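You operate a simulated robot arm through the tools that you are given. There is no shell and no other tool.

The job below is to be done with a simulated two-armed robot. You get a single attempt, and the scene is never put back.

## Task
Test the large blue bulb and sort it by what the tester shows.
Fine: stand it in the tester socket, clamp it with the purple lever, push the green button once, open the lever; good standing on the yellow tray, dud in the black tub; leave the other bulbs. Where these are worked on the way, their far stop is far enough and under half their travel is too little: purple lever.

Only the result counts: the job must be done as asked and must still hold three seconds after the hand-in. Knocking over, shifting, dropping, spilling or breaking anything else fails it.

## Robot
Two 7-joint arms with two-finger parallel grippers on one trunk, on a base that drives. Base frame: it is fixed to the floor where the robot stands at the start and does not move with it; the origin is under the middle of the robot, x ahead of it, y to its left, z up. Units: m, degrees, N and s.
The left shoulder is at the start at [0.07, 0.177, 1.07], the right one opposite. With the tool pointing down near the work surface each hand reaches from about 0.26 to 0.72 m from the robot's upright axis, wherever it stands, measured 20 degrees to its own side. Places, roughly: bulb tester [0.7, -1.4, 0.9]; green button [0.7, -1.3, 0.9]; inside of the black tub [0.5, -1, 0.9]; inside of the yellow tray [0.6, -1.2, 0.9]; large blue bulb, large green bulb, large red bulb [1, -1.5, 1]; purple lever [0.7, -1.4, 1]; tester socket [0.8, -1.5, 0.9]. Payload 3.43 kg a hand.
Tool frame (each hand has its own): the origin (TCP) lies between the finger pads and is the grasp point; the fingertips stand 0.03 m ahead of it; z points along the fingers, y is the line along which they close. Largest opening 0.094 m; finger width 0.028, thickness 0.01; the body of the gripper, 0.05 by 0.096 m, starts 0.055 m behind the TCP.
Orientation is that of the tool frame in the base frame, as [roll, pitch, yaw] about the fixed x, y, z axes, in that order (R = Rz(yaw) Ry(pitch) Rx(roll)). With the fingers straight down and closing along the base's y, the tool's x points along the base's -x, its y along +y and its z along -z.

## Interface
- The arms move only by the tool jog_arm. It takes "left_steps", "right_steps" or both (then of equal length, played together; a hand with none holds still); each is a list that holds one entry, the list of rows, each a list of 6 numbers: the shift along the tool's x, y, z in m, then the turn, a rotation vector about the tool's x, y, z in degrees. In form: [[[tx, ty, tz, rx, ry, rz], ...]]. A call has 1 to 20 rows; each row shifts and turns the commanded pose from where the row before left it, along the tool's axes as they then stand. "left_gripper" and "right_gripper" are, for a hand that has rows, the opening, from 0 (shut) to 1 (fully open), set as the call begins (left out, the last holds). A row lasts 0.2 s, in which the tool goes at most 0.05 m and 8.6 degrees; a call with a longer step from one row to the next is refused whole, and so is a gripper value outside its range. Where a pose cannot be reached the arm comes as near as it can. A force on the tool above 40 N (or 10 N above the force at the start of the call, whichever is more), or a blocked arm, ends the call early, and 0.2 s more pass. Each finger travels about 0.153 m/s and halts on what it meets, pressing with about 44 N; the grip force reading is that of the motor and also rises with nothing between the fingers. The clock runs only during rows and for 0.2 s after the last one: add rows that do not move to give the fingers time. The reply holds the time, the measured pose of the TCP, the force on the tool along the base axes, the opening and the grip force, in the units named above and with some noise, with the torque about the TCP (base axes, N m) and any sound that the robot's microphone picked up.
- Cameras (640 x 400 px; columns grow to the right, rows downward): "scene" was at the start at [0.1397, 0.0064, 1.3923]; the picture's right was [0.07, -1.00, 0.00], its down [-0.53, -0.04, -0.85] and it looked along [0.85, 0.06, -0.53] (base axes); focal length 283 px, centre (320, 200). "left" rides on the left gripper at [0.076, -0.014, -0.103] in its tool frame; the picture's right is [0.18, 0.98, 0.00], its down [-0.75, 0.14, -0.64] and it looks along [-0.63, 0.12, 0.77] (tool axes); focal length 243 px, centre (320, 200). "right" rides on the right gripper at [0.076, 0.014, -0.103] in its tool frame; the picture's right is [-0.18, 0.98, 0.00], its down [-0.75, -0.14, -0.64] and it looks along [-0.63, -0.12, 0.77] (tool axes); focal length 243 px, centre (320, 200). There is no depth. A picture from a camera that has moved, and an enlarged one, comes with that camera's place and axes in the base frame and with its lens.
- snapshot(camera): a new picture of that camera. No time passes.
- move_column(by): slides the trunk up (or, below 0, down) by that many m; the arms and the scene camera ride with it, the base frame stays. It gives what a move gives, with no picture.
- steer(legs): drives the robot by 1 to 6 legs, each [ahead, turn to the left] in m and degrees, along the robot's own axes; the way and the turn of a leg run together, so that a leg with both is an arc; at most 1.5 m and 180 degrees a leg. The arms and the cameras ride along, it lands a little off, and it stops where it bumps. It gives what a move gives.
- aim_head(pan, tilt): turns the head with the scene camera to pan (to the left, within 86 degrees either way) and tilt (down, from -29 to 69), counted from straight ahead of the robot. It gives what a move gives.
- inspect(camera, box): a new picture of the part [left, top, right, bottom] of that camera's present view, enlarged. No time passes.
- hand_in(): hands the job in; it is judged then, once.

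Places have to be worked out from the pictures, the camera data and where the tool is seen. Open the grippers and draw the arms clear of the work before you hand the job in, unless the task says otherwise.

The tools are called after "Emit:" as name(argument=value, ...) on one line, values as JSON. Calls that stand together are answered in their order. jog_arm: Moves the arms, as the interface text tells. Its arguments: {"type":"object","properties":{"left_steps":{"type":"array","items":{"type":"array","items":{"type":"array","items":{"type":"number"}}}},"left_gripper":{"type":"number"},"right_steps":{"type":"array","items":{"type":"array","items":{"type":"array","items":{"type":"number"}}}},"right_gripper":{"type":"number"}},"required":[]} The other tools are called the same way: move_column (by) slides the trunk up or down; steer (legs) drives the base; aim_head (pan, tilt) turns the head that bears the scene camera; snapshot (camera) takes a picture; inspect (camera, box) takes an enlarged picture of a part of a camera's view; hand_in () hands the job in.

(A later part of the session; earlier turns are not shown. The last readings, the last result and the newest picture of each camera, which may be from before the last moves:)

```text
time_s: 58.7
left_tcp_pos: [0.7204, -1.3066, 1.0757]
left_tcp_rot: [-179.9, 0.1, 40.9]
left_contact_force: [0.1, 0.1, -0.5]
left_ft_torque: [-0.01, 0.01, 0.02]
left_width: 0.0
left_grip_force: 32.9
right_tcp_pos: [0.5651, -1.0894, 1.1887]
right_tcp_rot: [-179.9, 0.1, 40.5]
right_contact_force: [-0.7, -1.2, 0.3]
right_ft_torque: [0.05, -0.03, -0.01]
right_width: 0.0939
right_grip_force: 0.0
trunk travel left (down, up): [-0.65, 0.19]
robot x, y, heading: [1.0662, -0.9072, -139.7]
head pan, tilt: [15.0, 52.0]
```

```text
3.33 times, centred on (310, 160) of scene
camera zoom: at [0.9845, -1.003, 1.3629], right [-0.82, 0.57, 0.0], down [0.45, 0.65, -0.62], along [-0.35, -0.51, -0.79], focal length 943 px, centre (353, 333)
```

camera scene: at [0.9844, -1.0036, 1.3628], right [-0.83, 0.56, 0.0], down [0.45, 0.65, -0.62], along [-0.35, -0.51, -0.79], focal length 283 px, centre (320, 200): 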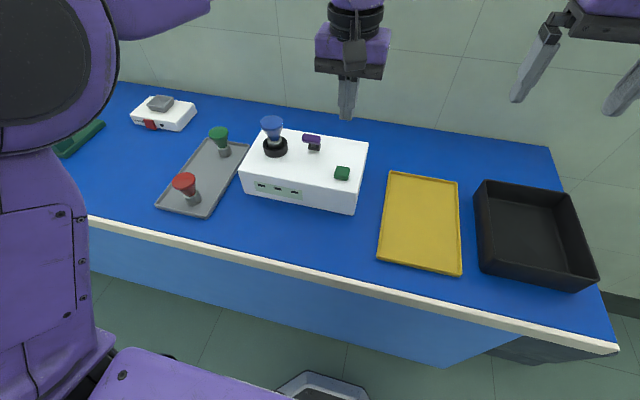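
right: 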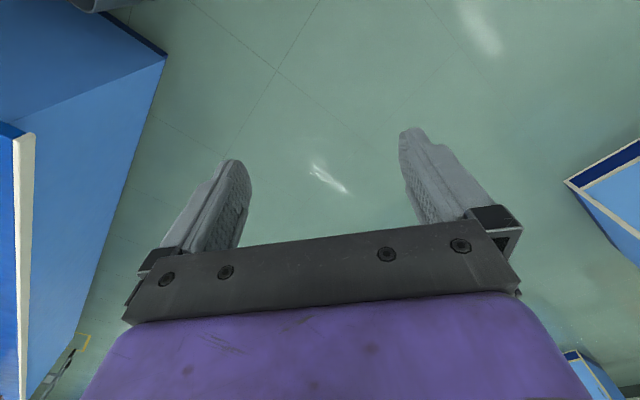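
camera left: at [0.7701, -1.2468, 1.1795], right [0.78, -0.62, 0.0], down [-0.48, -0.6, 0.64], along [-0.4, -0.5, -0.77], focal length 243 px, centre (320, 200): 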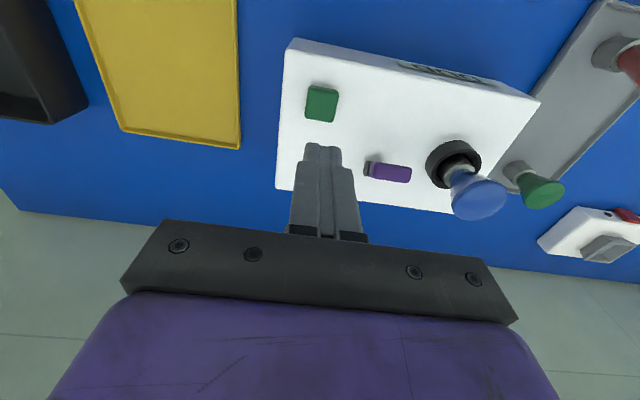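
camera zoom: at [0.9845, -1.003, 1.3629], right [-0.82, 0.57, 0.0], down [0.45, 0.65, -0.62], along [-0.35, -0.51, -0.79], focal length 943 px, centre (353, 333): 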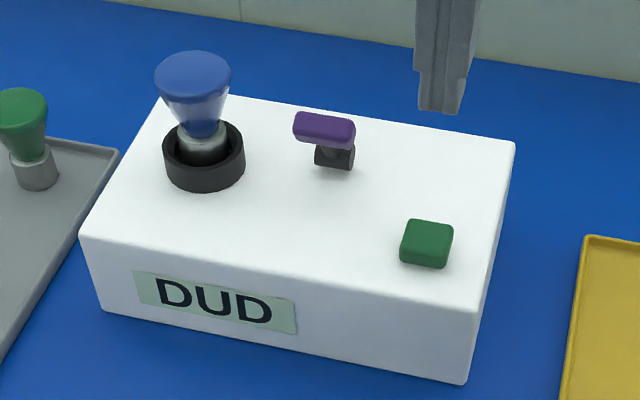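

The display stays on DUD. Next I open the lever by pushing it back from the robot side, so I move the closed fingers in front of the handle.

Emit:
jog_arm(left_steps=[[[-0.0013, 0.0194, 0, 0, 0, 0], [-0.0013, 0.0194, 0, 0, 0, 0], [-0.0013, 0.0194, 0, 0, 0, 0], [-0.0013, 0.0195, 0, 0, 0, 0], [0, 0, 0, 0, 0, 0]]])

Emit:
snapshot(camera="left")

Emit:
inspect(camera="scene", box=[230, 80, 390, 200])

```text
time_s: 59.9
left_tcp_pos: [0.768, -1.3701, 1.0767]
left_tcp_rot: [-179.8, 0.0, 40.8]
left_contact_force: [0.0, 1.5, 0.6]
left_ft_torque: [-0.03, 0.01, -0.03]
left_width: 0.0
left_grip_force: 32.7
right_tcp_pos: [0.5657, -1.0885, 1.1873]
right_tcp_rot: [-179.9, 0.1, 40.5]
right_contact_force: [-1.2, 0.6, -0.4]
right_ft_torque: [-0.03, -0.02, -0.01]
right_width: 0.0939
right_grip_force: 0.1
trunk travel left (down, up): [-0.65, 0.19]
robot x, y, heading: [1.0622, -0.9089, -139.2]
head pan, tilt: [15.0, 52.0]
```

```text
taken
camera left: at [0.8174, -1.3097, 1.1792], right [0.78, -0.62, 0.0], down [-0.48, -0.6, 0.64], along [-0.4, -0.5, -0.77], focal length 243 px, centre (320, 200)
```

left: 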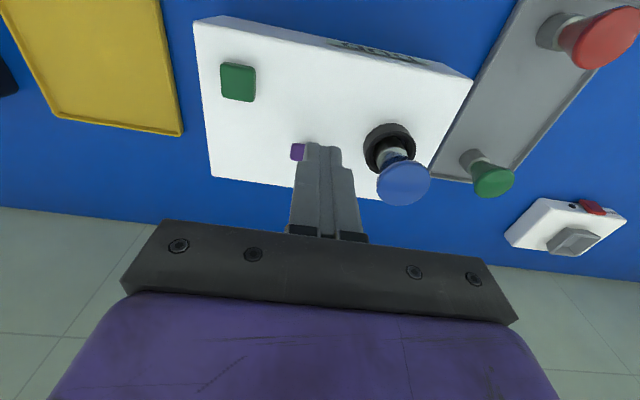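

```text
3.33 times, centred on (310, 140) of scene
camera zoom: at [0.9843, -1.0025, 1.3629], right [-0.82, 0.57, 0.0], down [0.45, 0.65, -0.62], along [-0.35, -0.51, -0.79], focal length 943 px, centre (353, 400)
```

zoom: 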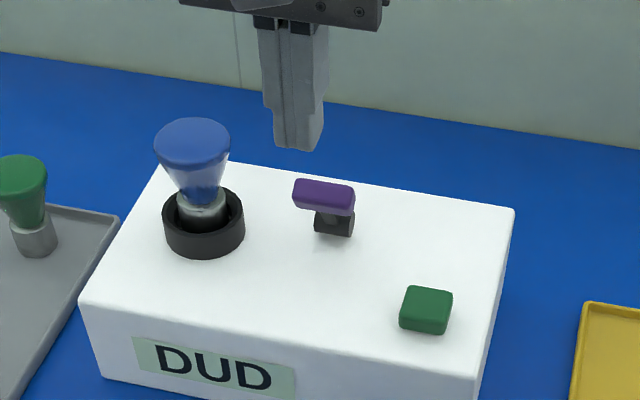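

The fingers are in front of the handle and aligned with it. I lower them to handle height.

Emit:
jog_arm(left_steps=[[[0, 0, 0.03, 0, 0, 0], [0, 0, 0.03, 0, 0, 0], [0, 0, 0.018, 0, 0, 0], [0, 0, 0, 0, 0, 0]]])

Emit:
inspect(camera="left", box=[200, 60, 440, 240])

Emit:
inspect(camera="scene", box=[230, 80, 390, 200])

```text
time_s: 60.9
left_tcp_pos: [0.7669, -1.3696, 0.9986]
left_tcp_rot: [-180.0, 0.2, 40.8]
left_contact_force: [0.4, -0.3, 0.3]
left_ft_torque: [-0.01, -0.02, 0.0]
left_width: 0.0
left_grip_force: 33.5
right_tcp_pos: [0.5648, -1.0889, 1.1872]
right_tcp_rot: [179.9, 0.1, 40.5]
right_contact_force: [0.3, -0.4, 0.2]
right_ft_torque: [0.0, 0.01, -0.05]
right_width: 0.094
right_grip_force: 0.1
trunk travel left (down, up): [-0.65, 0.19]
robot x, y, heading: [1.0661, -0.909, -139.5]
head pan, tilt: [15.0, 52.0]
```

```text
2.22 times, centred on (320, 150) of left
camera zoom: at [0.8168, -1.31, 1.1014], right [0.78, -0.62, 0.0], down [-0.48, -0.6, 0.64], along [-0.4, -0.5, -0.77], focal length 539 px, centre (320, 311)
```

zoom: 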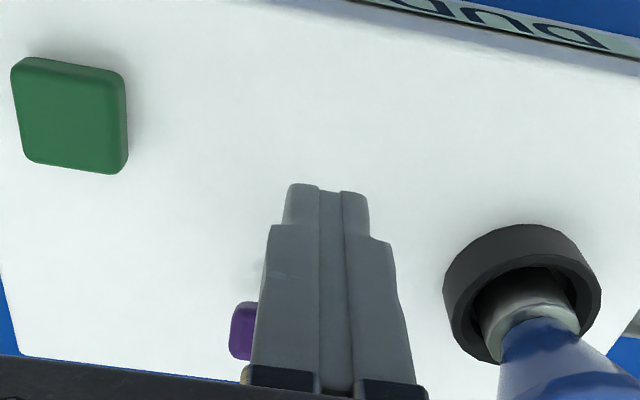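

```text
3.33 times, centred on (310, 140) of scene
camera zoom: at [0.9848, -1.0028, 1.3629], right [-0.83, 0.56, 0.0], down [0.45, 0.65, -0.62], along [-0.35, -0.51, -0.79], focal length 943 px, centre (353, 400)
```

zoom: 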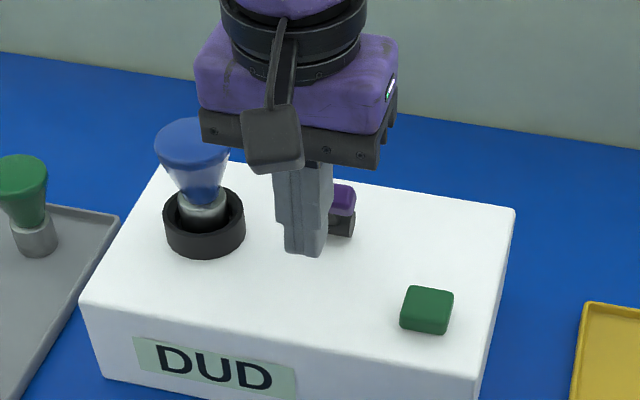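

Everything is clear of the bulb. I push the lever back toward the wall in small steps until it meets its stop.

Emit:
jog_arm(left_steps=[[[-0.006, 0, 0, 0, 0, 0], [-0.005, 0, 0, 0, 0, 0], [-0.005, 0, 0, 0, 0, 0], [-0.005, 0, 0, 0, 0, 0], [-0.005, 0, 0, 0, 0, 0], [-0.004, 0, 0, 0, 0, 0], [-0.004, 0, 0, 0, 0, 0], [-0.004, 0, 0, 0, 0, 0], [-0.004, 0, 0, 0, 0, 0], [-0.004, 0, 0, 0, 0, 0], [0, 0, 0, 0, 0, 0]]])

Emit:
inspect(camera="left", box=[200, 60, 440, 240])

Emit:
inspect(camera="scene", box=[230, 80, 390, 200])

```text
time_s: 63.3
left_tcp_pos: [0.7334, -1.3988, 0.9982]
left_tcp_rot: [-179.9, 0.1, 40.9]
left_contact_force: [0.0, -0.3, 0.6]
left_ft_torque: [0.02, 0.0, 0.03]
left_width: 0.0
left_grip_force: 33.0
right_tcp_pos: [0.5651, -1.0884, 1.1872]
right_tcp_rot: [-179.9, 0.1, 40.5]
right_contact_force: [0.3, 0.3, 1.1]
right_ft_torque: [0.0, 0.0, 0.01]
right_width: 0.0941
right_grip_force: 0.1
trunk travel left (down, up): [-0.65, 0.19]
robot x, y, heading: [1.0674, -0.907, -139.4]
head pan, tilt: [15.0, 52.0]
```

```text
2.22 times, centred on (320, 150) of left
camera zoom: at [0.7821, -1.3392, 1.1017], right [0.78, -0.62, 0.0], down [-0.48, -0.6, 0.64], along [-0.4, -0.5, -0.77], focal length 539 px, centre (320, 311)
```

zoom: 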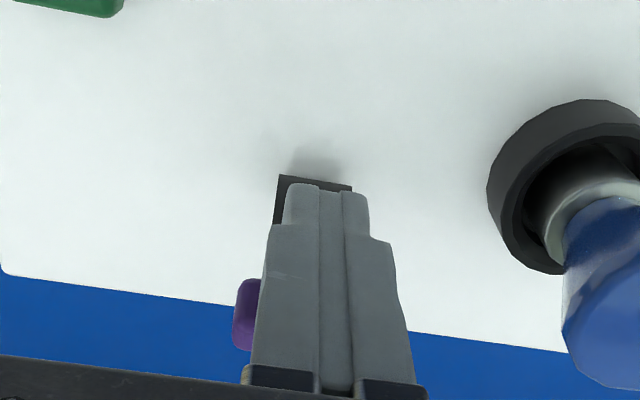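

```text
3.33 times, centred on (310, 140) of scene
camera zoom: at [0.9848, -1.0028, 1.3629], right [-0.83, 0.57, 0.0], down [0.45, 0.65, -0.62], along [-0.35, -0.51, -0.79], focal length 943 px, centre (353, 400)
```

zoom: 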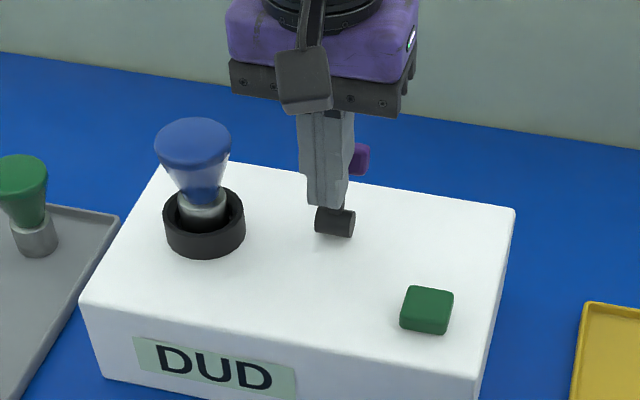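

The lever is swinging back freely, now close to its start position. I push a few millimetres more to reach the stop.

Emit:
jog_arm(left_steps=[[[-0.003, 0, 0, 0, 0, 0], [-0.003, 0, 0, 0, 0, 0], [-0.003, 0, 0, 0, 0, 0], [-0.003, 0, 0, 0, 0, 0], [-0.003, 0, 0, 0, 0, 0], [0, 0, 0, 0, 0, 0]]])

Emit:
inspect(camera="scene", box=[230, 80, 390, 200])

```text
time_s: 64.7
left_tcp_pos: [0.7262, -1.4056, 1.0008]
left_tcp_rot: [-179.8, 0.1, 40.7]
left_contact_force: [24.3, 22.7, -2.4]
left_ft_torque: [0.65, -0.65, 0.0]
left_width: 0.0
left_grip_force: 32.9
right_tcp_pos: [0.5701, -1.0842, 1.1911]
right_tcp_rot: [-180.0, 0.5, 40.6]
right_contact_force: [0.3, -0.6, 0.3]
right_ft_torque: [0.02, -0.06, 0.01]
right_width: 0.0939
right_grip_force: 0.1
trunk travel left (down, up): [-0.65, 0.19]
robot x, y, heading: [1.0659, -0.9076, -139.4]
head pan, tilt: [15.0, 52.0]
```

```text
3.33 times, centred on (310, 140) of scene
camera zoom: at [0.9902, -0.9977, 1.3635], right [-0.83, 0.56, 0.0], down [0.44, 0.65, -0.62], along [-0.35, -0.51, -0.78], focal length 943 px, centre (353, 400)
```

zoom: 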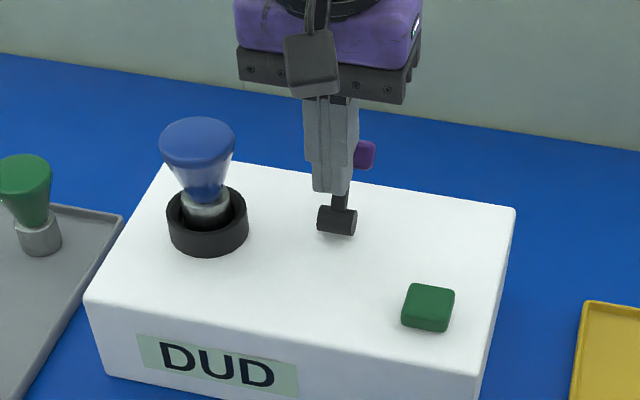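

A 33 N resistance shows the lever is back against its open stop. I back off and rise clear.

Emit:
jog_arm(left_steps=[[[0.008, 0, 0, 0, 0, 0], [0.015, 0, 0, 0, 0, 0], [0.005, 0, -0.03, 0, 0, 0], [0, 0, -0.04, 0, 0, 0], [0, 0, -0.035, 0, 0, 0], [0, 0, 0, 0, 0, 0]]])

Emit:
snapshot(camera="left")

Emit:
inspect(camera="scene", box=[230, 80, 390, 200])

```text
time_s: 66.1
left_tcp_pos: [0.7431, -1.3916, 1.1039]
left_tcp_rot: [-179.8, 0.0, 40.8]
left_contact_force: [-0.6, 0.0, -0.1]
left_ft_torque: [0.0, -0.02, 0.0]
left_width: 0.0
left_grip_force: 32.8
right_tcp_pos: [0.5653, -1.0901, 1.1878]
right_tcp_rot: [-180.0, 0.1, 40.4]
right_contact_force: [0.0, 0.4, 0.3]
right_ft_torque: [0.01, 0.02, -0.02]
right_width: 0.0939
right_grip_force: 0.1
trunk travel left (down, up): [-0.65, 0.19]
robot x, y, heading: [1.0651, -0.9088, -139.4]
head pan, tilt: [15.0, 52.0]
```

```text
taken
camera left: at [0.7932, -1.331, 1.2076], right [0.78, -0.62, 0.0], down [-0.48, -0.6, 0.64], along [-0.4, -0.5, -0.77], focal length 243 px, centre (320, 200)
```

left: 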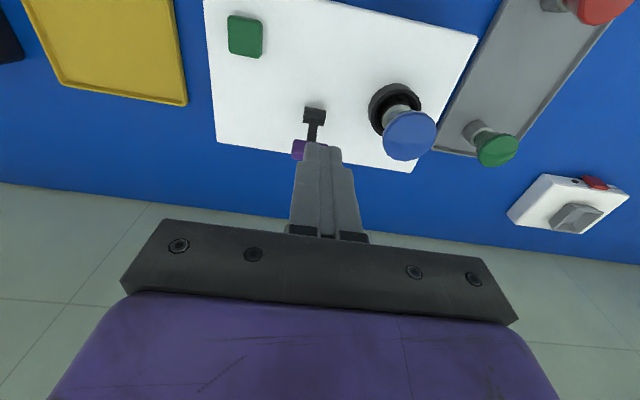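

```text
3.33 times, centred on (310, 140) of scene
camera zoom: at [0.9845, -1.0032, 1.3628], right [-0.83, 0.56, 0.0], down [0.45, 0.65, -0.62], along [-0.35, -0.51, -0.79], focal length 943 px, centre (353, 400)
```

zoom: 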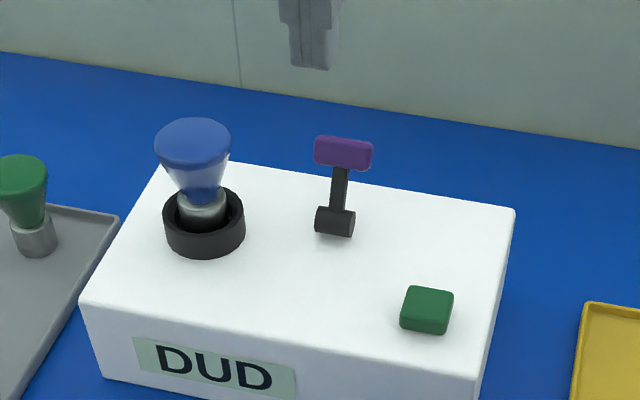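

The lever is fully open again, matching its start pose. I move over the bulb with the gripper opening.

Emit:
jog_arm(left_steps=[[[-0.0003, 0.0206, 0, 0, 0, 0], [-0.0003, 0.0206, 0, 0, 0, 0], [-0.0002, 0.0206, 0, 0, 0, 0], [-0.0002, 0.0207, 0, 0, 0, 0], [0, 0, 0, 0, 0, 0]]], left_gripper=0.75)

Emit:
inspect(camera="left", box=[200, 40, 440, 220])

```text
time_s: 67.3
left_tcp_pos: [0.7964, -1.4552, 1.1042]
left_tcp_rot: [-179.8, 0.1, 40.8]
left_contact_force: [-0.1, -0.9, 0.4]
left_ft_torque: [-0.01, 0.03, 0.0]
left_width: 0.0704
left_grip_force: 0.0
right_tcp_pos: [0.565, -1.0884, 1.1873]
right_tcp_rot: [-180.0, 0.0, 40.5]
right_contact_force: [0.5, 0.4, 0.1]
right_ft_torque: [-0.03, 0.0, -0.01]
right_width: 0.094
right_grip_force: 0.0
trunk travel left (down, up): [-0.65, 0.19]
robot x, y, heading: [1.0684, -0.9117, -139.5]
head pan, tilt: [15.0, 52.0]
```

```text
2.22 times, centred on (320, 130) of left
camera zoom: at [0.8465, -1.3944, 1.2079], right [0.78, -0.62, 0.0], down [-0.48, -0.6, 0.64], along [-0.4, -0.5, -0.77], focal length 539 px, centre (320, 356)
```

zoom: 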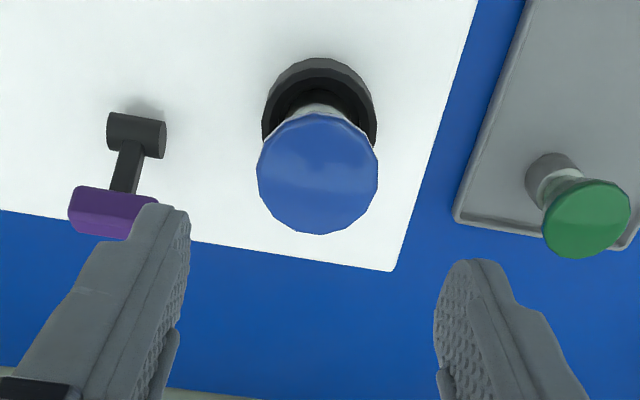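

The bulb is centred under the hand. I descend to the same grip height as before.

Emit:
jog_arm(left_steps=[[[0, 0, 0.03, 0, 0, 0], [0, 0, 0.03, 0, 0, 0], [0, 0, 0.025, 0, 0, 0], [0, 0, 0.017, 0, 0, 0], [0, 0, 0, 0, 0, 0]]])

Emit:
inspect(camera="left", box=[200, 60, 440, 240])

Emit:
inspect(camera="scene", box=[230, 80, 390, 200])

```text
time_s: 68.5
left_tcp_pos: [0.795, -1.4547, 1.0]
left_tcp_rot: [-179.9, 0.1, 40.8]
left_contact_force: [-0.4, 0.0, -0.2]
left_ft_torque: [-0.01, 0.02, 0.02]
left_width: 0.0705
left_grip_force: 0.1
right_tcp_pos: [0.5659, -1.0885, 1.1882]
right_tcp_rot: [179.9, 0.1, 40.5]
right_contact_force: [0.0, -0.7, -0.1]
right_ft_torque: [-0.01, -0.02, 0.02]
right_width: 0.094
right_grip_force: 0.1
trunk travel left (down, up): [-0.65, 0.19]
robot x, y, heading: [1.0653, -0.9099, -139.2]
head pan, tilt: [15.0, 52.0]
```

```text
2.22 times, centred on (320, 150) of left
camera zoom: at [0.8452, -1.3944, 1.1032], right [0.78, -0.62, 0.0], down [-0.48, -0.6, 0.64], along [-0.4, -0.5, -0.77], focal length 539 px, centre (320, 311)
```

zoom: 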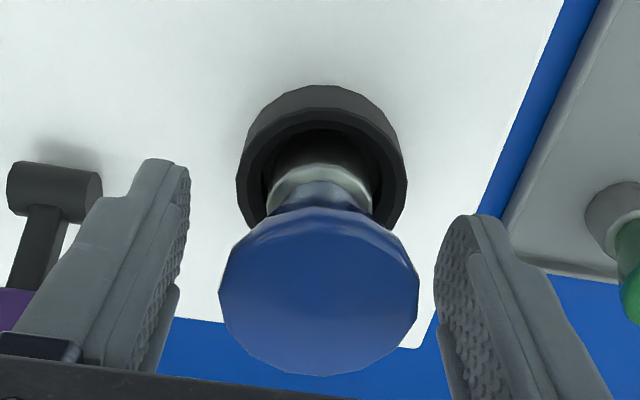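

```text
3.33 times, centred on (310, 140) of scene
camera zoom: at [0.9848, -1.0027, 1.3629], right [-0.83, 0.56, 0.0], down [0.45, 0.65, -0.62], along [-0.35, -0.51, -0.79], focal length 943 px, centre (353, 400)
```

zoom: 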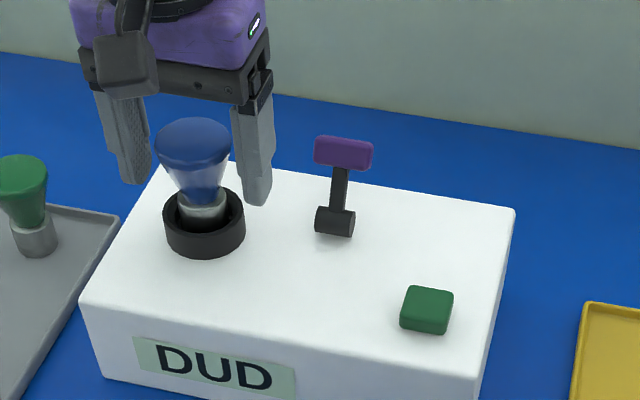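

The fingers straddle the bulb. I close the gripper and then lift straight up out of the socket.

Emit:
jog_arm(left_steps=[[[0, 0, 0, 0, 0, 0], [0, 0, 0, 0, 0, 0], [0, 0, 0, 0, 0, 0]]], left_gripper=0.3)

Emit:
jog_arm(left_steps=[[[0, 0, -0.01, 0, 0, 0], [0, 0, -0.015, 0, 0, 0], [0, 0, -0.025, 0, 0, 0], [0, 0, -0.03, 0, 0, 0], [0, 0, -0.03, 0, 0, 0], [0, 0, -0.02, 0, 0, 0], [0, 0, 0, 0, 0, 0]]])

Emit:
snapshot(camera="left")

Emit:
snapshot(camera="scene")

```text
time_s: 69.3
left_tcp_pos: [0.7948, -1.4557, 1.0005]
left_tcp_rot: [-180.0, 0.1, 40.8]
left_contact_force: [0.2, 0.8, -1.0]
left_ft_torque: [-0.03, 0.01, -0.02]
left_width: 0.0488
left_grip_force: 43.7
right_tcp_pos: [0.5656, -1.0885, 1.1876]
right_tcp_rot: [-179.9, 0.1, 40.6]
right_contact_force: [-0.8, -0.3, 0.4]
right_ft_torque: [0.0, -0.03, -0.04]
right_width: 0.0942
right_grip_force: 0.1
trunk travel left (down, up): [-0.65, 0.19]
robot x, y, heading: [1.0649, -0.9108, -139.2]
head pan, tilt: [15.0, 52.0]
```

```text
time_s: 70.9
left_tcp_pos: [0.7967, -1.4567, 1.1325]
left_tcp_rot: [-179.7, 0.1, 40.7]
left_contact_force: [0.4, -0.7, -1.4]
left_ft_torque: [0.01, 0.01, 0.0]
left_width: 0.0465
left_grip_force: 43.8
right_tcp_pos: [0.5649, -1.0899, 1.1867]
right_tcp_rot: [179.9, 0.1, 40.6]
right_contact_force: [0.1, 0.5, -0.5]
right_ft_torque: [0.05, 0.0, 0.02]
right_width: 0.094
right_grip_force: 0.0
trunk travel left (down, up): [-0.65, 0.19]
robot x, y, heading: [1.0646, -0.9088, -139.5]
head pan, tilt: [15.0, 52.0]
```

```text
taken
camera left: at [0.8469, -1.3951, 1.2342], right [0.78, -0.62, 0.0], down [-0.48, -0.6, 0.64], along [-0.4, -0.5, -0.77], focal length 243 px, centre (320, 200)
```

left: 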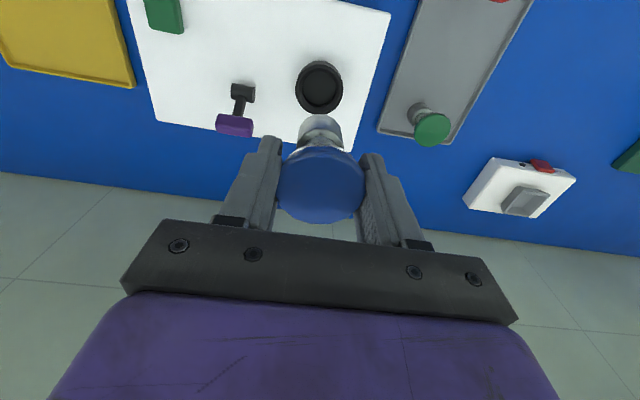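

```text
taken
camera scene: at [0.9846, -1.0032, 1.3628], right [-0.83, 0.56, 0.0], down [0.45, 0.65, -0.62], along [-0.35, -0.51, -0.79], focal length 283 px, centre (320, 200)
```

scene: 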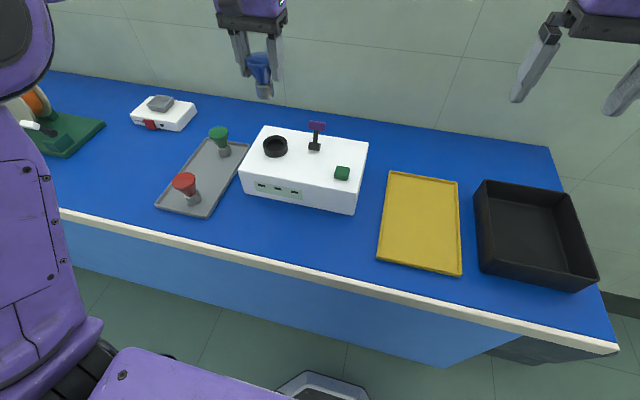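

The bulb is out of the socket, but the grip width dropped by 2 mm, so it may have slipped or tilted slightly. I look closely at how it sits in the fingers.

Emit:
inspect(camera="left", box=[200, 80, 440, 260])

Emit:
inspect(camera="scene", box=[200, 10, 320, 110])

```text
2.22 times, centred on (320, 170) of left
camera zoom: at [0.8469, -1.3951, 1.2342], right [0.78, -0.62, 0.0], down [-0.48, -0.6, 0.64], along [-0.4, -0.5, -0.77], focal length 539 px, centre (320, 267)
```

zoom: 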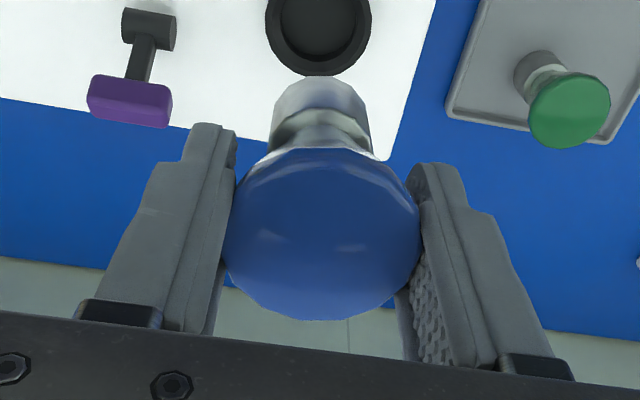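

```text
4.00 times, centred on (260, 60) of scene
camera zoom: at [0.9846, -1.0032, 1.3628], right [-0.83, 0.56, 0.0], down [0.45, 0.65, -0.62], along [-0.35, -0.51, -0.79], focal length 1132 px, centre (560, 760)
```

zoom: 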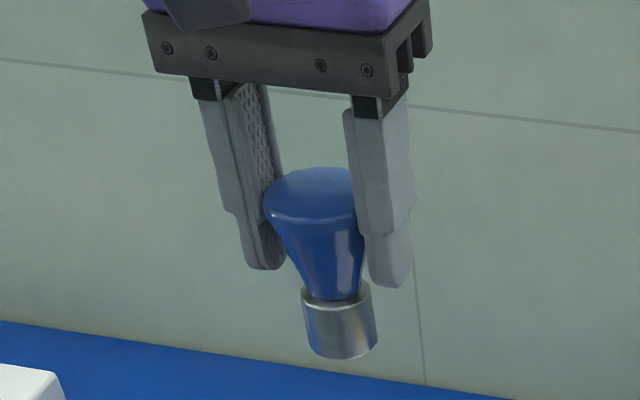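

The bulb is held a little tilted but securely. The black tub is too far to the right for the left arm from here, so I back off, turn right and check, carrying the bulb well above everything.

Emit:
steer(legs=[[-0.2, 0], [0, -35]])

Emit:
aim_head(pan=5, tilt=50)

Emit:
snapshot(camera="scene")

Emit:
snapshot(camera="left")

```text
time_s: 74.2
left_tcp_pos: [0.6827, -1.0711, 1.1307]
left_tcp_rot: [-179.8, 0.2, 5.7]
left_contact_force: [0.4, 0.6, -0.7]
left_ft_torque: [0.02, 0.01, -0.02]
left_width: 0.0465
left_grip_force: 44.4
right_tcp_pos: [0.7044, -0.6372, 1.1882]
right_tcp_rot: [-180.0, 0.1, 5.5]
right_contact_force: [-0.5, -0.2, 0.7]
right_ft_torque: [0.0, 0.02, 0.0]
right_width: 0.0939
right_grip_force: 0.1
trunk travel left (down, up): [-0.65, 0.19]
robot x, y, heading: [1.2178, -0.7765, -174.6]
head pan, tilt: [15.0, 52.0]
```

```text
time_s: 74.9
left_tcp_pos: [0.683, -1.0705, 1.1327]
left_tcp_rot: [-179.9, 0.1, 5.5]
left_contact_force: [0.3, 0.4, -0.1]
left_ft_torque: [0.01, 0.0, -0.01]
left_width: 0.0469
left_grip_force: 43.9
right_tcp_pos: [0.7053, -0.6388, 1.1878]
right_tcp_rot: [180.0, 0.0, 5.4]
right_contact_force: [0.4, -0.2, 0.3]
right_ft_torque: [0.0, 0.02, 0.03]
right_width: 0.0943
right_grip_force: 0.1
trunk travel left (down, up): [-0.65, 0.19]
robot x, y, heading: [1.2207, -0.7786, -174.5]
head pan, tilt: [5.0, 50.0]
```

```text
taken
camera scene: at [1.0914, -0.7963, 1.3655], right [-0.18, 0.98, 0.0], down [0.75, 0.14, -0.64], along [-0.63, -0.12, -0.77], focal length 283 px, centre (320, 200)
```

scene: 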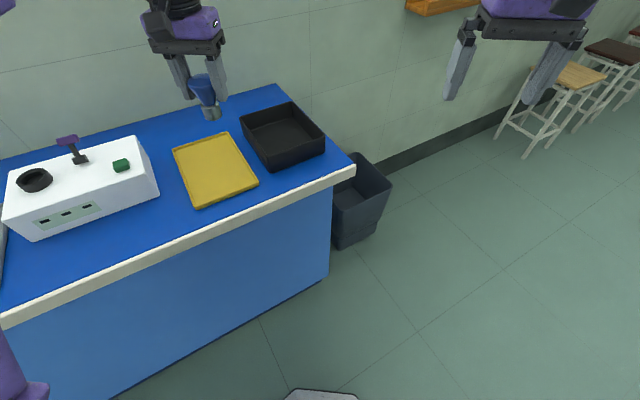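

```text
taken
camera left: at [0.7586, -1.049, 1.2341], right [0.28, -0.96, 0.0], down [-0.74, -0.22, 0.64], along [-0.62, -0.18, -0.77], focal length 243 px, centre (320, 200)
```

left: 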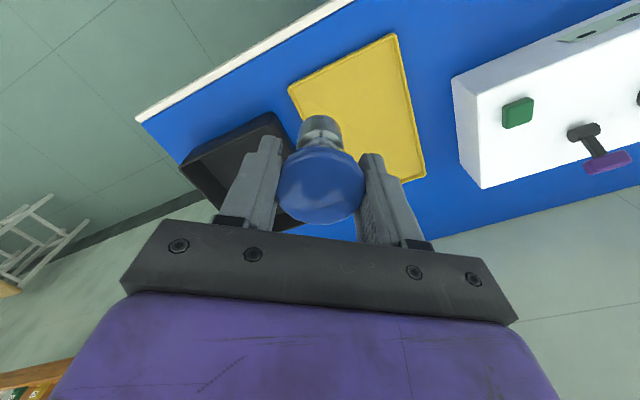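

The bulb is still firm in the hand, and tub, tray and tester are in view. I zoom in on the tub to locate its rim and floor.

Emit:
inspect(camera="scene", box=[180, 60, 360, 200])

Emit:
inspect(camera="left", box=[120, 60, 440, 260])

```text
2.86 times, centred on (270, 130) of scene
camera zoom: at [1.0914, -0.7963, 1.3655], right [-0.18, 0.98, 0.0], down [0.75, 0.14, -0.64], along [-0.63, -0.12, -0.77], focal length 809 px, centre (463, 400)
```

zoom: 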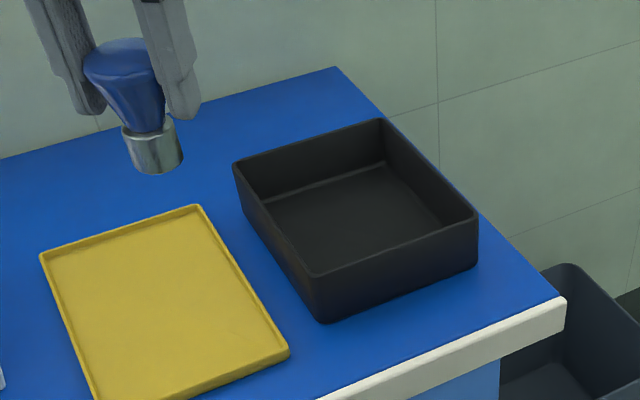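

```text
2.00 times, centred on (280, 160) of left
camera zoom: at [0.7586, -1.049, 1.2341], right [0.28, -0.96, 0.0], down [-0.74, -0.22, 0.64], along [-0.62, -0.18, -0.77], focal length 485 px, centre (400, 280)
```

zoom: 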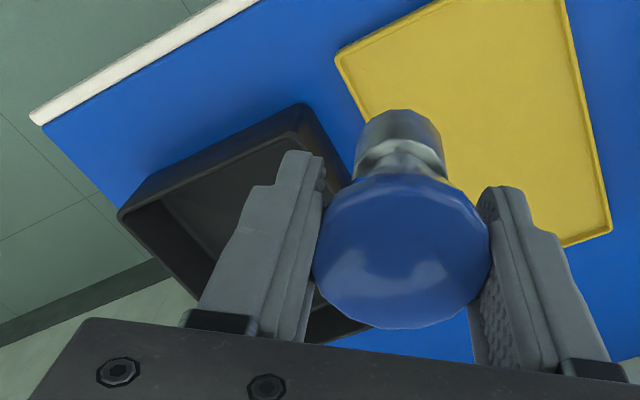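

The tub's rim centre comes out at about (0.480, -1.016), rim height about 0.91, inside roughly 0.18 × 0.15 m. I drive 0.2 m forward to bring it within the left arm's reach.

Emit:
steer(legs=[[0.19, 0]])

Emit:
snapshot(camera="scene")

Emit:
snapshot(camera="left")

```text
time_s: 76.5
left_tcp_pos: [0.4946, -1.0881, 1.1313]
left_tcp_rot: [-179.9, 0.0, 5.6]
left_contact_force: [-0.1, 0.1, -0.2]
left_ft_torque: [-0.02, -0.01, 0.04]
left_width: 0.0465
left_grip_force: 44.2
right_tcp_pos: [0.5159, -0.6551, 1.1886]
right_tcp_rot: [-180.0, 0.1, 5.4]
right_contact_force: [0.2, -0.9, -0.3]
right_ft_torque: [-0.04, -0.01, 0.02]
right_width: 0.0941
right_grip_force: 0.2
trunk travel left (down, up): [-0.65, 0.19]
robot x, y, heading: [1.0298, -0.796, -174.5]
head pan, tilt: [5.0, 50.0]
```

```text
taken
camera scene: at [0.9033, -0.8143, 1.3656], right [-0.18, 0.98, 0.0], down [0.75, 0.14, -0.64], along [-0.63, -0.12, -0.77], focal length 283 px, centre (320, 200)
```

scene: 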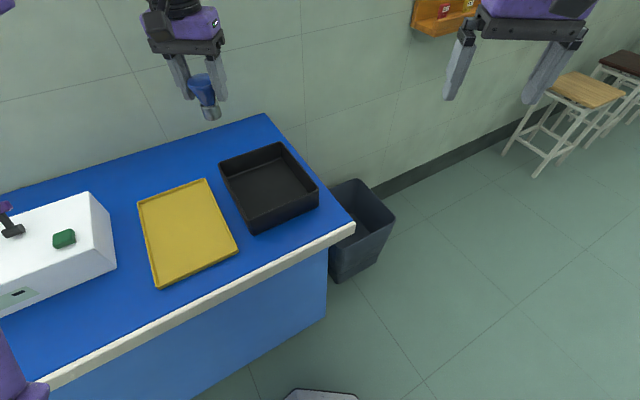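

```text
taken
camera left: at [0.5704, -1.067, 1.2344], right [0.28, -0.96, 0.0], down [-0.73, -0.22, 0.64], along [-0.62, -0.18, -0.77], focal length 243 px, centre (320, 200)
```

left: 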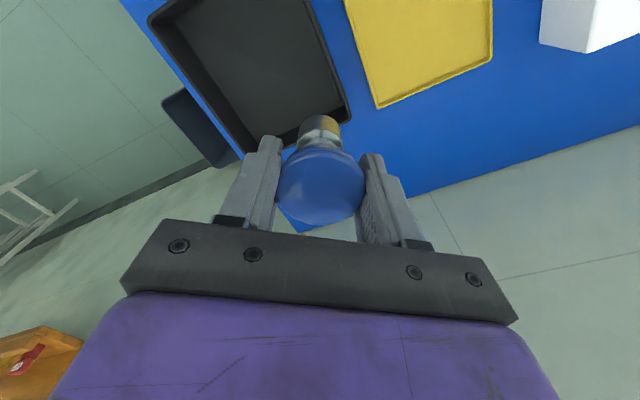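

The tub centre re-measures at about (0.477, -1.015). I move the bulb level over it and check with the wrist camera.

Emit:
jog_arm(left_steps=[[[-0.0025, -0.0186, 0, 0, 0, 0], [-0.0025, -0.0186, 0, 0, 0, 0], [-0.0025, -0.0186, 0, 0, 0, 0], [-0.0025, -0.0186, 0, 0, 0, 0], [0, 0, 0, 0, 0, 0]]])

Emit:
snapshot(camera="left")

Emit:
snapshot(camera="scene")

```text
time_s: 77.7
left_tcp_pos: [0.4767, -1.0155, 1.1311]
left_tcp_rot: [-179.9, 0.1, 5.6]
left_contact_force: [0.2, 0.4, -0.7]
left_ft_torque: [0.02, 0.0, 0.01]
left_width: 0.0465
left_grip_force: 44.2
right_tcp_pos: [0.5162, -0.6561, 1.1888]
right_tcp_rot: [-179.9, 0.0, 5.4]
right_contact_force: [-0.3, 0.3, -1.0]
right_ft_torque: [-0.02, -0.01, 0.0]
right_width: 0.094
right_grip_force: 0.1
trunk travel left (down, up): [-0.65, 0.19]
robot x, y, heading: [1.0301, -0.7945, -174.8]
head pan, tilt: [5.0, 50.0]
```

```text
taken
camera left: at [0.5521, -0.9942, 1.2339], right [0.28, -0.96, 0.0], down [-0.74, -0.22, 0.64], along [-0.62, -0.18, -0.77], focal length 243 px, centre (320, 200)
```

left: 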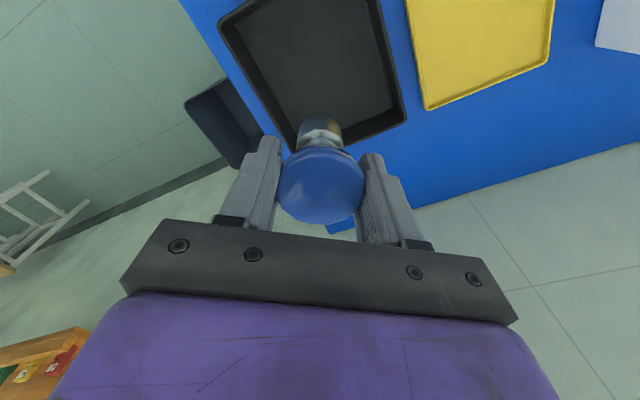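

```text
taken
camera scene: at [0.9026, -0.815, 1.3655], right [-0.18, 0.98, 0.0], down [0.75, 0.14, -0.64], along [-0.63, -0.12, -0.77], focal length 283 px, centre (320, 200)
```

scene: 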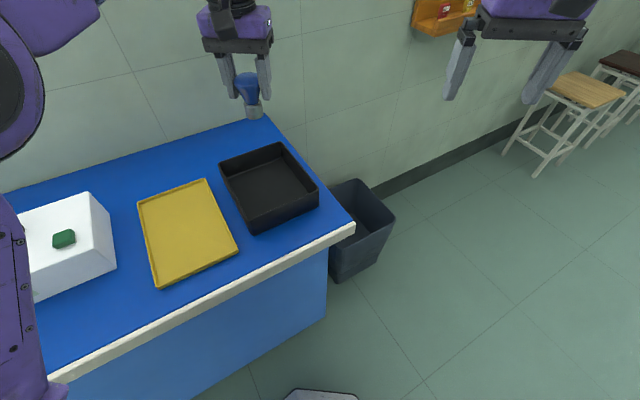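

The hand is over the tub's middle. I descend to just above the rim and check again.

Emit:
jog_arm(left_steps=[[[0, 0, 0.03, 0, 0, 0], [0, 0, 0.035, 0, 0, 0], [0, 0, 0.035, 0, 0, 0], [0, 0, 0.03, 0, 0, 0], [0, 0, 0.01, 0, 0, 0], [0, 0, 0, 0, 0, 0]]])

Emit:
snapshot(camera="left")

Emit:
inspect(camera="scene", box=[180, 80, 360, 260])

```text
time_s: 79.1
left_tcp_pos: [0.4756, -1.0155, 0.9893]
left_tcp_rot: [-179.9, 0.1, 5.6]
left_contact_force: [-0.9, -0.3, -0.6]
left_ft_torque: [-0.03, -0.03, 0.02]
left_width: 0.0466
left_grip_force: 43.8
right_tcp_pos: [0.5163, -0.6543, 1.1885]
right_tcp_rot: [-179.9, 0.1, 5.4]
right_contact_force: [-0.5, -0.7, -0.3]
right_ft_torque: [-0.07, -0.02, -0.01]
right_width: 0.0938
right_grip_force: 0.1
trunk travel left (down, up): [-0.65, 0.19]
robot x, y, heading: [1.0265, -0.7963, -174.7]
head pan, tilt: [5.0, 50.0]
```

```text
taken
camera left: at [0.5523, -0.9938, 1.0927], right [0.28, -0.96, 0.0], down [-0.74, -0.22, 0.64], along [-0.62, -0.18, -0.77], focal length 243 px, centre (320, 200)
```

left: 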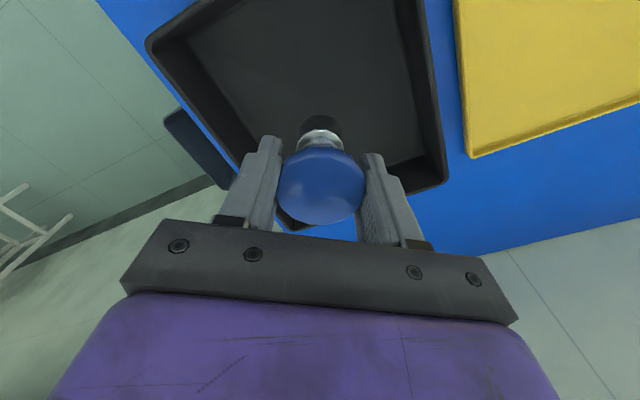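

```text
2.22 times, centred on (270, 170) of scene
camera zoom: at [0.9026, -0.8143, 1.3655], right [-0.18, 0.98, 0.0], down [0.75, 0.14, -0.64], along [-0.63, -0.12, -0.77], focal length 629 px, centre (431, 267)
```

zoom: 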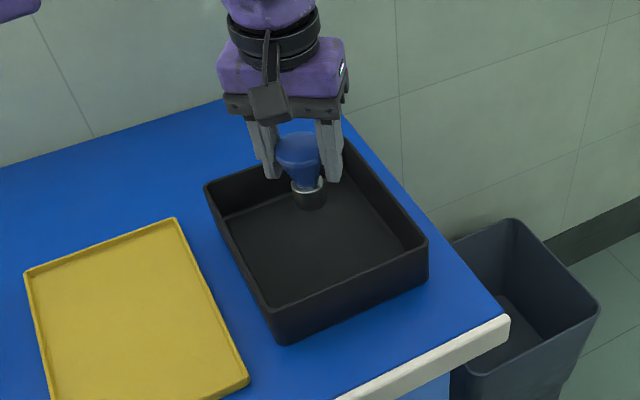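

The bulb hangs over the tub's interior with the base just above the rim. I lower it slowly toward the tub floor.

Emit:
jog_arm(left_steps=[[[0, 0, 0.02, 0, 0, 0], [0, 0, 0.02, 0, 0, 0], [0, 0, 0.01, 0, 0, 0], [0, 0, 0.006, 0, 0, 0], [0, 0, 0.004, 0, 0, 0], [0, 0, 0.003, 0, 0, 0], [0, 0, 0, 0, 0, 0]]])

Emit:
snapshot(camera="left")

Emit:
inspect(camera="scene", box=[210, 100, 340, 230])

```text
time_s: 80.7
left_tcp_pos: [0.4768, -1.0144, 0.928]
left_tcp_rot: [-179.9, 0.1, 5.6]
left_contact_force: [0.1, 0.2, -1.0]
left_ft_torque: [0.01, -0.02, -0.04]
left_width: 0.0464
left_grip_force: 44.1
right_tcp_pos: [0.517, -0.6558, 1.1871]
right_tcp_rot: [-179.9, 0.1, 5.4]
right_contact_force: [0.3, -0.4, 0.6]
right_ft_torque: [-0.04, 0.01, -0.03]
right_width: 0.094
right_grip_force: 0.1
trunk travel left (down, up): [-0.65, 0.19]
robot x, y, heading: [1.0296, -0.793, -174.7]
head pan, tilt: [5.0, 50.0]
```

```text
taken
camera left: at [0.5523, -0.9938, 1.0313], right [0.28, -0.96, 0.0], down [-0.74, -0.22, 0.64], along [-0.62, -0.18, -0.77], focal length 243 px, centre (320, 200)
```

left: 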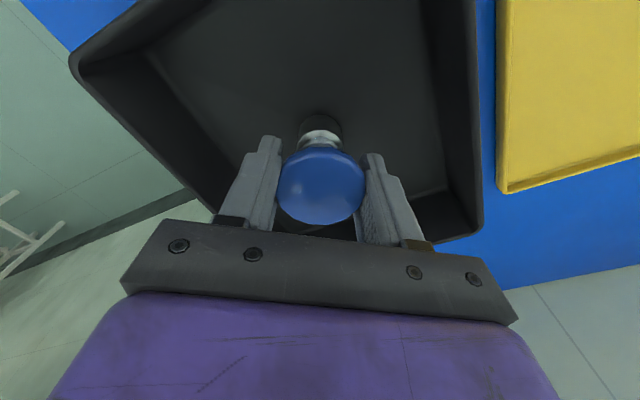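

```text
3.08 times, centred on (275, 165) of scene
camera zoom: at [0.9026, -0.8144, 1.3655], right [-0.18, 0.98, 0.0], down [0.75, 0.14, -0.64], along [-0.63, -0.12, -0.77], focal length 871 px, centre (458, 308)
```

zoom: 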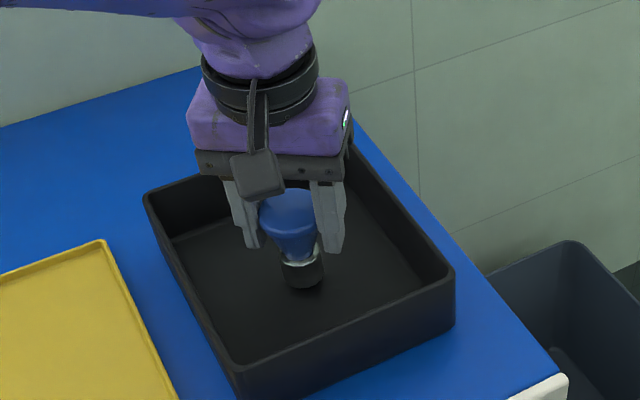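

There is no contact yet. I continue down in 2 mm steps until the base touches the tub floor.

Emit:
jog_arm(left_steps=[[[0, 0, 0.002, 0, 0, 0], [0, 0, 0.002, 0, 0, 0], [0, 0, 0.002, 0, 0, 0], [0, 0, 0.002, 0, 0, 0], [0, 0, 0, 0, 0, 0]]])

```text
time_s: 81.9
left_tcp_pos: [0.4757, -1.0154, 0.9198]
left_tcp_rot: [-180.0, 0.1, 5.6]
left_contact_force: [-0.4, -0.2, 0.2]
left_ft_torque: [-0.03, 0.0, -0.01]
left_width: 0.0463
left_grip_force: 43.9
right_tcp_pos: [0.5154, -0.6544, 1.1877]
right_tcp_rot: [180.0, 0.1, 5.4]
right_contact_force: [0.9, 0.3, 0.0]
right_ft_torque: [0.0, -0.01, -0.02]
right_width: 0.0939
right_grip_force: 0.1
trunk travel left (down, up): [-0.65, 0.19]
robot x, y, heading: [1.0319, -0.796, -174.6]
head pan, tilt: [5.0, 50.0]
```

Still no contact at TCP z 0.920, so I go down a few more small steps.

Emit:
jog_arm(left_steps=[[[0, 0, 0.002, 0, 0, 0], [0, 0, 0.002, 0, 0, 0], [0, 0, 0.002, 0, 0, 0], [0, 0, 0, 0, 0, 0]]])

Emit:
inspect(camera="scene", box=[210, 100, 340, 230])

```text
time_s: 82.9
left_tcp_pos: [0.4771, -1.0144, 0.9172]
left_tcp_rot: [-179.9, 0.4, 5.6]
left_contact_force: [-7.5, -3.3, 31.0]
left_ft_torque: [-0.06, 0.06, -0.02]
left_width: 0.0468
left_grip_force: 43.8
right_tcp_pos: [0.5188, -0.6533, 1.1899]
right_tcp_rot: [-179.9, 0.3, 5.4]
right_contact_force: [0.0, 1.1, -0.8]
right_ft_torque: [-0.05, 0.01, -0.03]
right_width: 0.0939
right_grip_force: 0.1
trunk travel left (down, up): [-0.65, 0.19]
robot x, y, heading: [1.027, -0.7927, -174.3]
head pan, tilt: [5.0, 50.0]
```

```text
3.08 times, centred on (275, 165) of scene
camera zoom: at [0.9057, -0.8134, 1.3661], right [-0.18, 0.98, 0.0], down [0.75, 0.14, -0.64], along [-0.63, -0.12, -0.76], focal length 871 px, centre (458, 308)
```

zoom: 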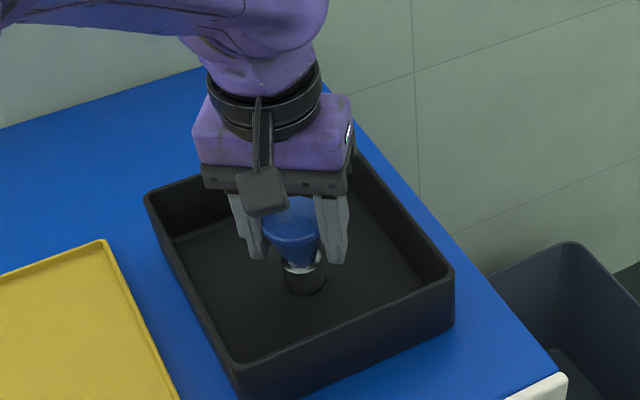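

The base has touched the tub floor (31 N). I ease off about 4 mm of command to remove the load and then open the gripper.

Emit:
jog_arm(left_steps=[[[0, 0, -0.0035, 0, 0, 0], [0, 0, 0, 0, 0, 0], [0, 0, 0, 0, 0, 0]]])

Emit:
jog_arm(left_steps=[[[0, 0, 0, 0, 0, 0], [0, 0, 0, 0, 0, 0], [0, 0, 0, 0, 0, 0]]], left_gripper=0.8)

Emit:
snapshot(camera="left")

Emit:
inspect(camera="scene", box=[210, 100, 340, 230])

```text
time_s: 83.7
left_tcp_pos: [0.4786, -1.014, 0.9176]
left_tcp_rot: [-179.9, 0.0, 5.5]
left_contact_force: [-2.7, -1.2, 12.2]
left_ft_torque: [0.05, 0.01, -0.03]
left_width: 0.0468
left_grip_force: 44.0
right_tcp_pos: [0.5178, -0.6546, 1.1873]
right_tcp_rot: [-179.9, 0.2, 5.4]
right_contact_force: [0.7, -0.3, 0.6]
right_ft_torque: [-0.03, 0.01, 0.01]
right_width: 0.0941
right_grip_force: 0.2
trunk travel left (down, up): [-0.65, 0.19]
robot x, y, heading: [1.0267, -0.7981, -174.5]
head pan, tilt: [5.0, 50.0]
```

```text
time_s: 84.5
left_tcp_pos: [0.4756, -1.0136, 0.918]
left_tcp_rot: [-180.0, 0.0, 5.6]
left_contact_force: [-0.3, -0.2, -0.8]
left_ft_torque: [-0.01, 0.0, 0.02]
left_width: 0.0753
left_grip_force: 0.0
right_tcp_pos: [0.5148, -0.6557, 1.1882]
right_tcp_rot: [180.0, 0.1, 5.4]
right_contact_force: [0.5, 0.8, 0.6]
right_ft_torque: [0.0, -0.02, -0.02]
right_width: 0.0941
right_grip_force: 0.1
trunk travel left (down, up): [-0.65, 0.19]
robot x, y, heading: [1.024, -0.7973, -174.8]
head pan, tilt: [5.0, 50.0]
```

```text
taken
camera left: at [0.5523, -0.993, 1.0203], right [0.28, -0.96, 0.0], down [-0.74, -0.22, 0.64], along [-0.62, -0.18, -0.77], focal length 243 px, centre (320, 200)
```

left: 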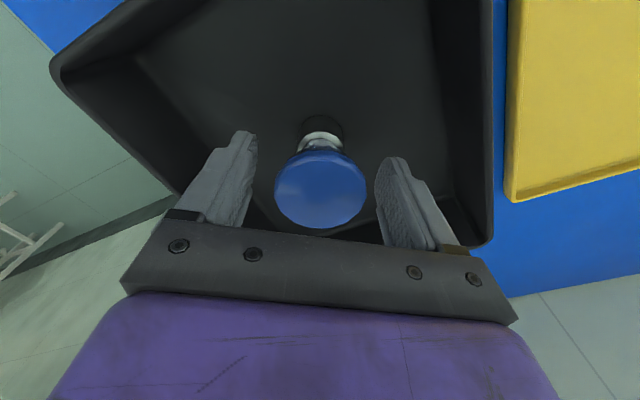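

```text
3.08 times, centred on (275, 165) of scene
camera zoom: at [0.9024, -0.8144, 1.3655], right [-0.18, 0.98, 0.0], down [0.75, 0.14, -0.64], along [-0.63, -0.12, -0.77], focal length 871 px, centre (458, 308)
```

zoom: 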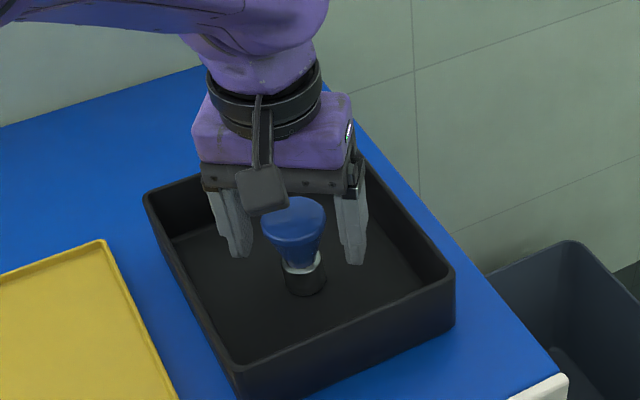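

The bulb stands free on the tub floor. I lift the hand straight up, clear of the tub.

Emit:
jog_arm(left_steps=[[[0, 0, -0.01, 0, 0, 0], [0, 0, -0.02, 0, 0, 0], [0, 0, -0.035, 0, 0, 0], [0, 0, -0.04, 0, 0, 0], [0, 0, -0.045, 0, 0, 0], [0, 0, -0.045, 0, 0, 0], [0, 0, -0.04, 0, 0, 0], [0, 0, 0, 0, 0, 0]]])

Emit:
snapshot(camera="scene")

Emit:
snapshot(camera="left")

```text
time_s: 86.3
left_tcp_pos: [0.4749, -1.0162, 1.1549]
left_tcp_rot: [-179.9, 0.0, 5.7]
left_contact_force: [-0.9, 0.5, -0.8]
left_ft_torque: [-0.05, -0.02, 0.03]
left_width: 0.0753
left_grip_force: 0.0
right_tcp_pos: [0.515, -0.6547, 1.1881]
right_tcp_rot: [179.9, 0.1, 5.4]
right_contact_force: [-0.7, 0.1, -0.3]
right_ft_torque: [-0.04, -0.01, -0.01]
right_width: 0.0939
right_grip_force: 0.2
trunk travel left (down, up): [-0.65, 0.19]
robot x, y, heading: [1.0274, -0.7955, -175.0]
head pan, tilt: [5.0, 50.0]
```

```text
taken
camera scene: at [0.9024, -0.8144, 1.3655], right [-0.18, 0.98, 0.0], down [0.75, 0.14, -0.64], along [-0.63, -0.12, -0.77], focal length 283 px, centre (320, 200)
```

scene: 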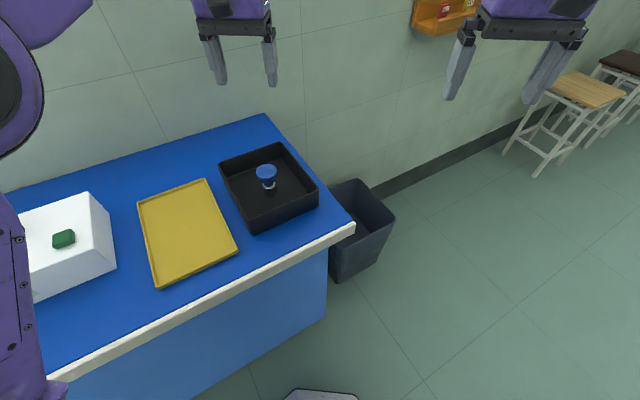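

```text
taken
camera left: at [0.5511, -0.9944, 1.2578], right [0.28, -0.96, 0.0], down [-0.74, -0.22, 0.64], along [-0.62, -0.18, -0.77], focal length 243 px, centre (320, 200)
```

left: 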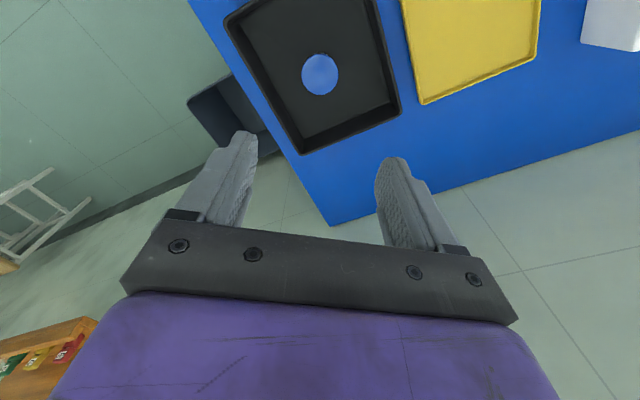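

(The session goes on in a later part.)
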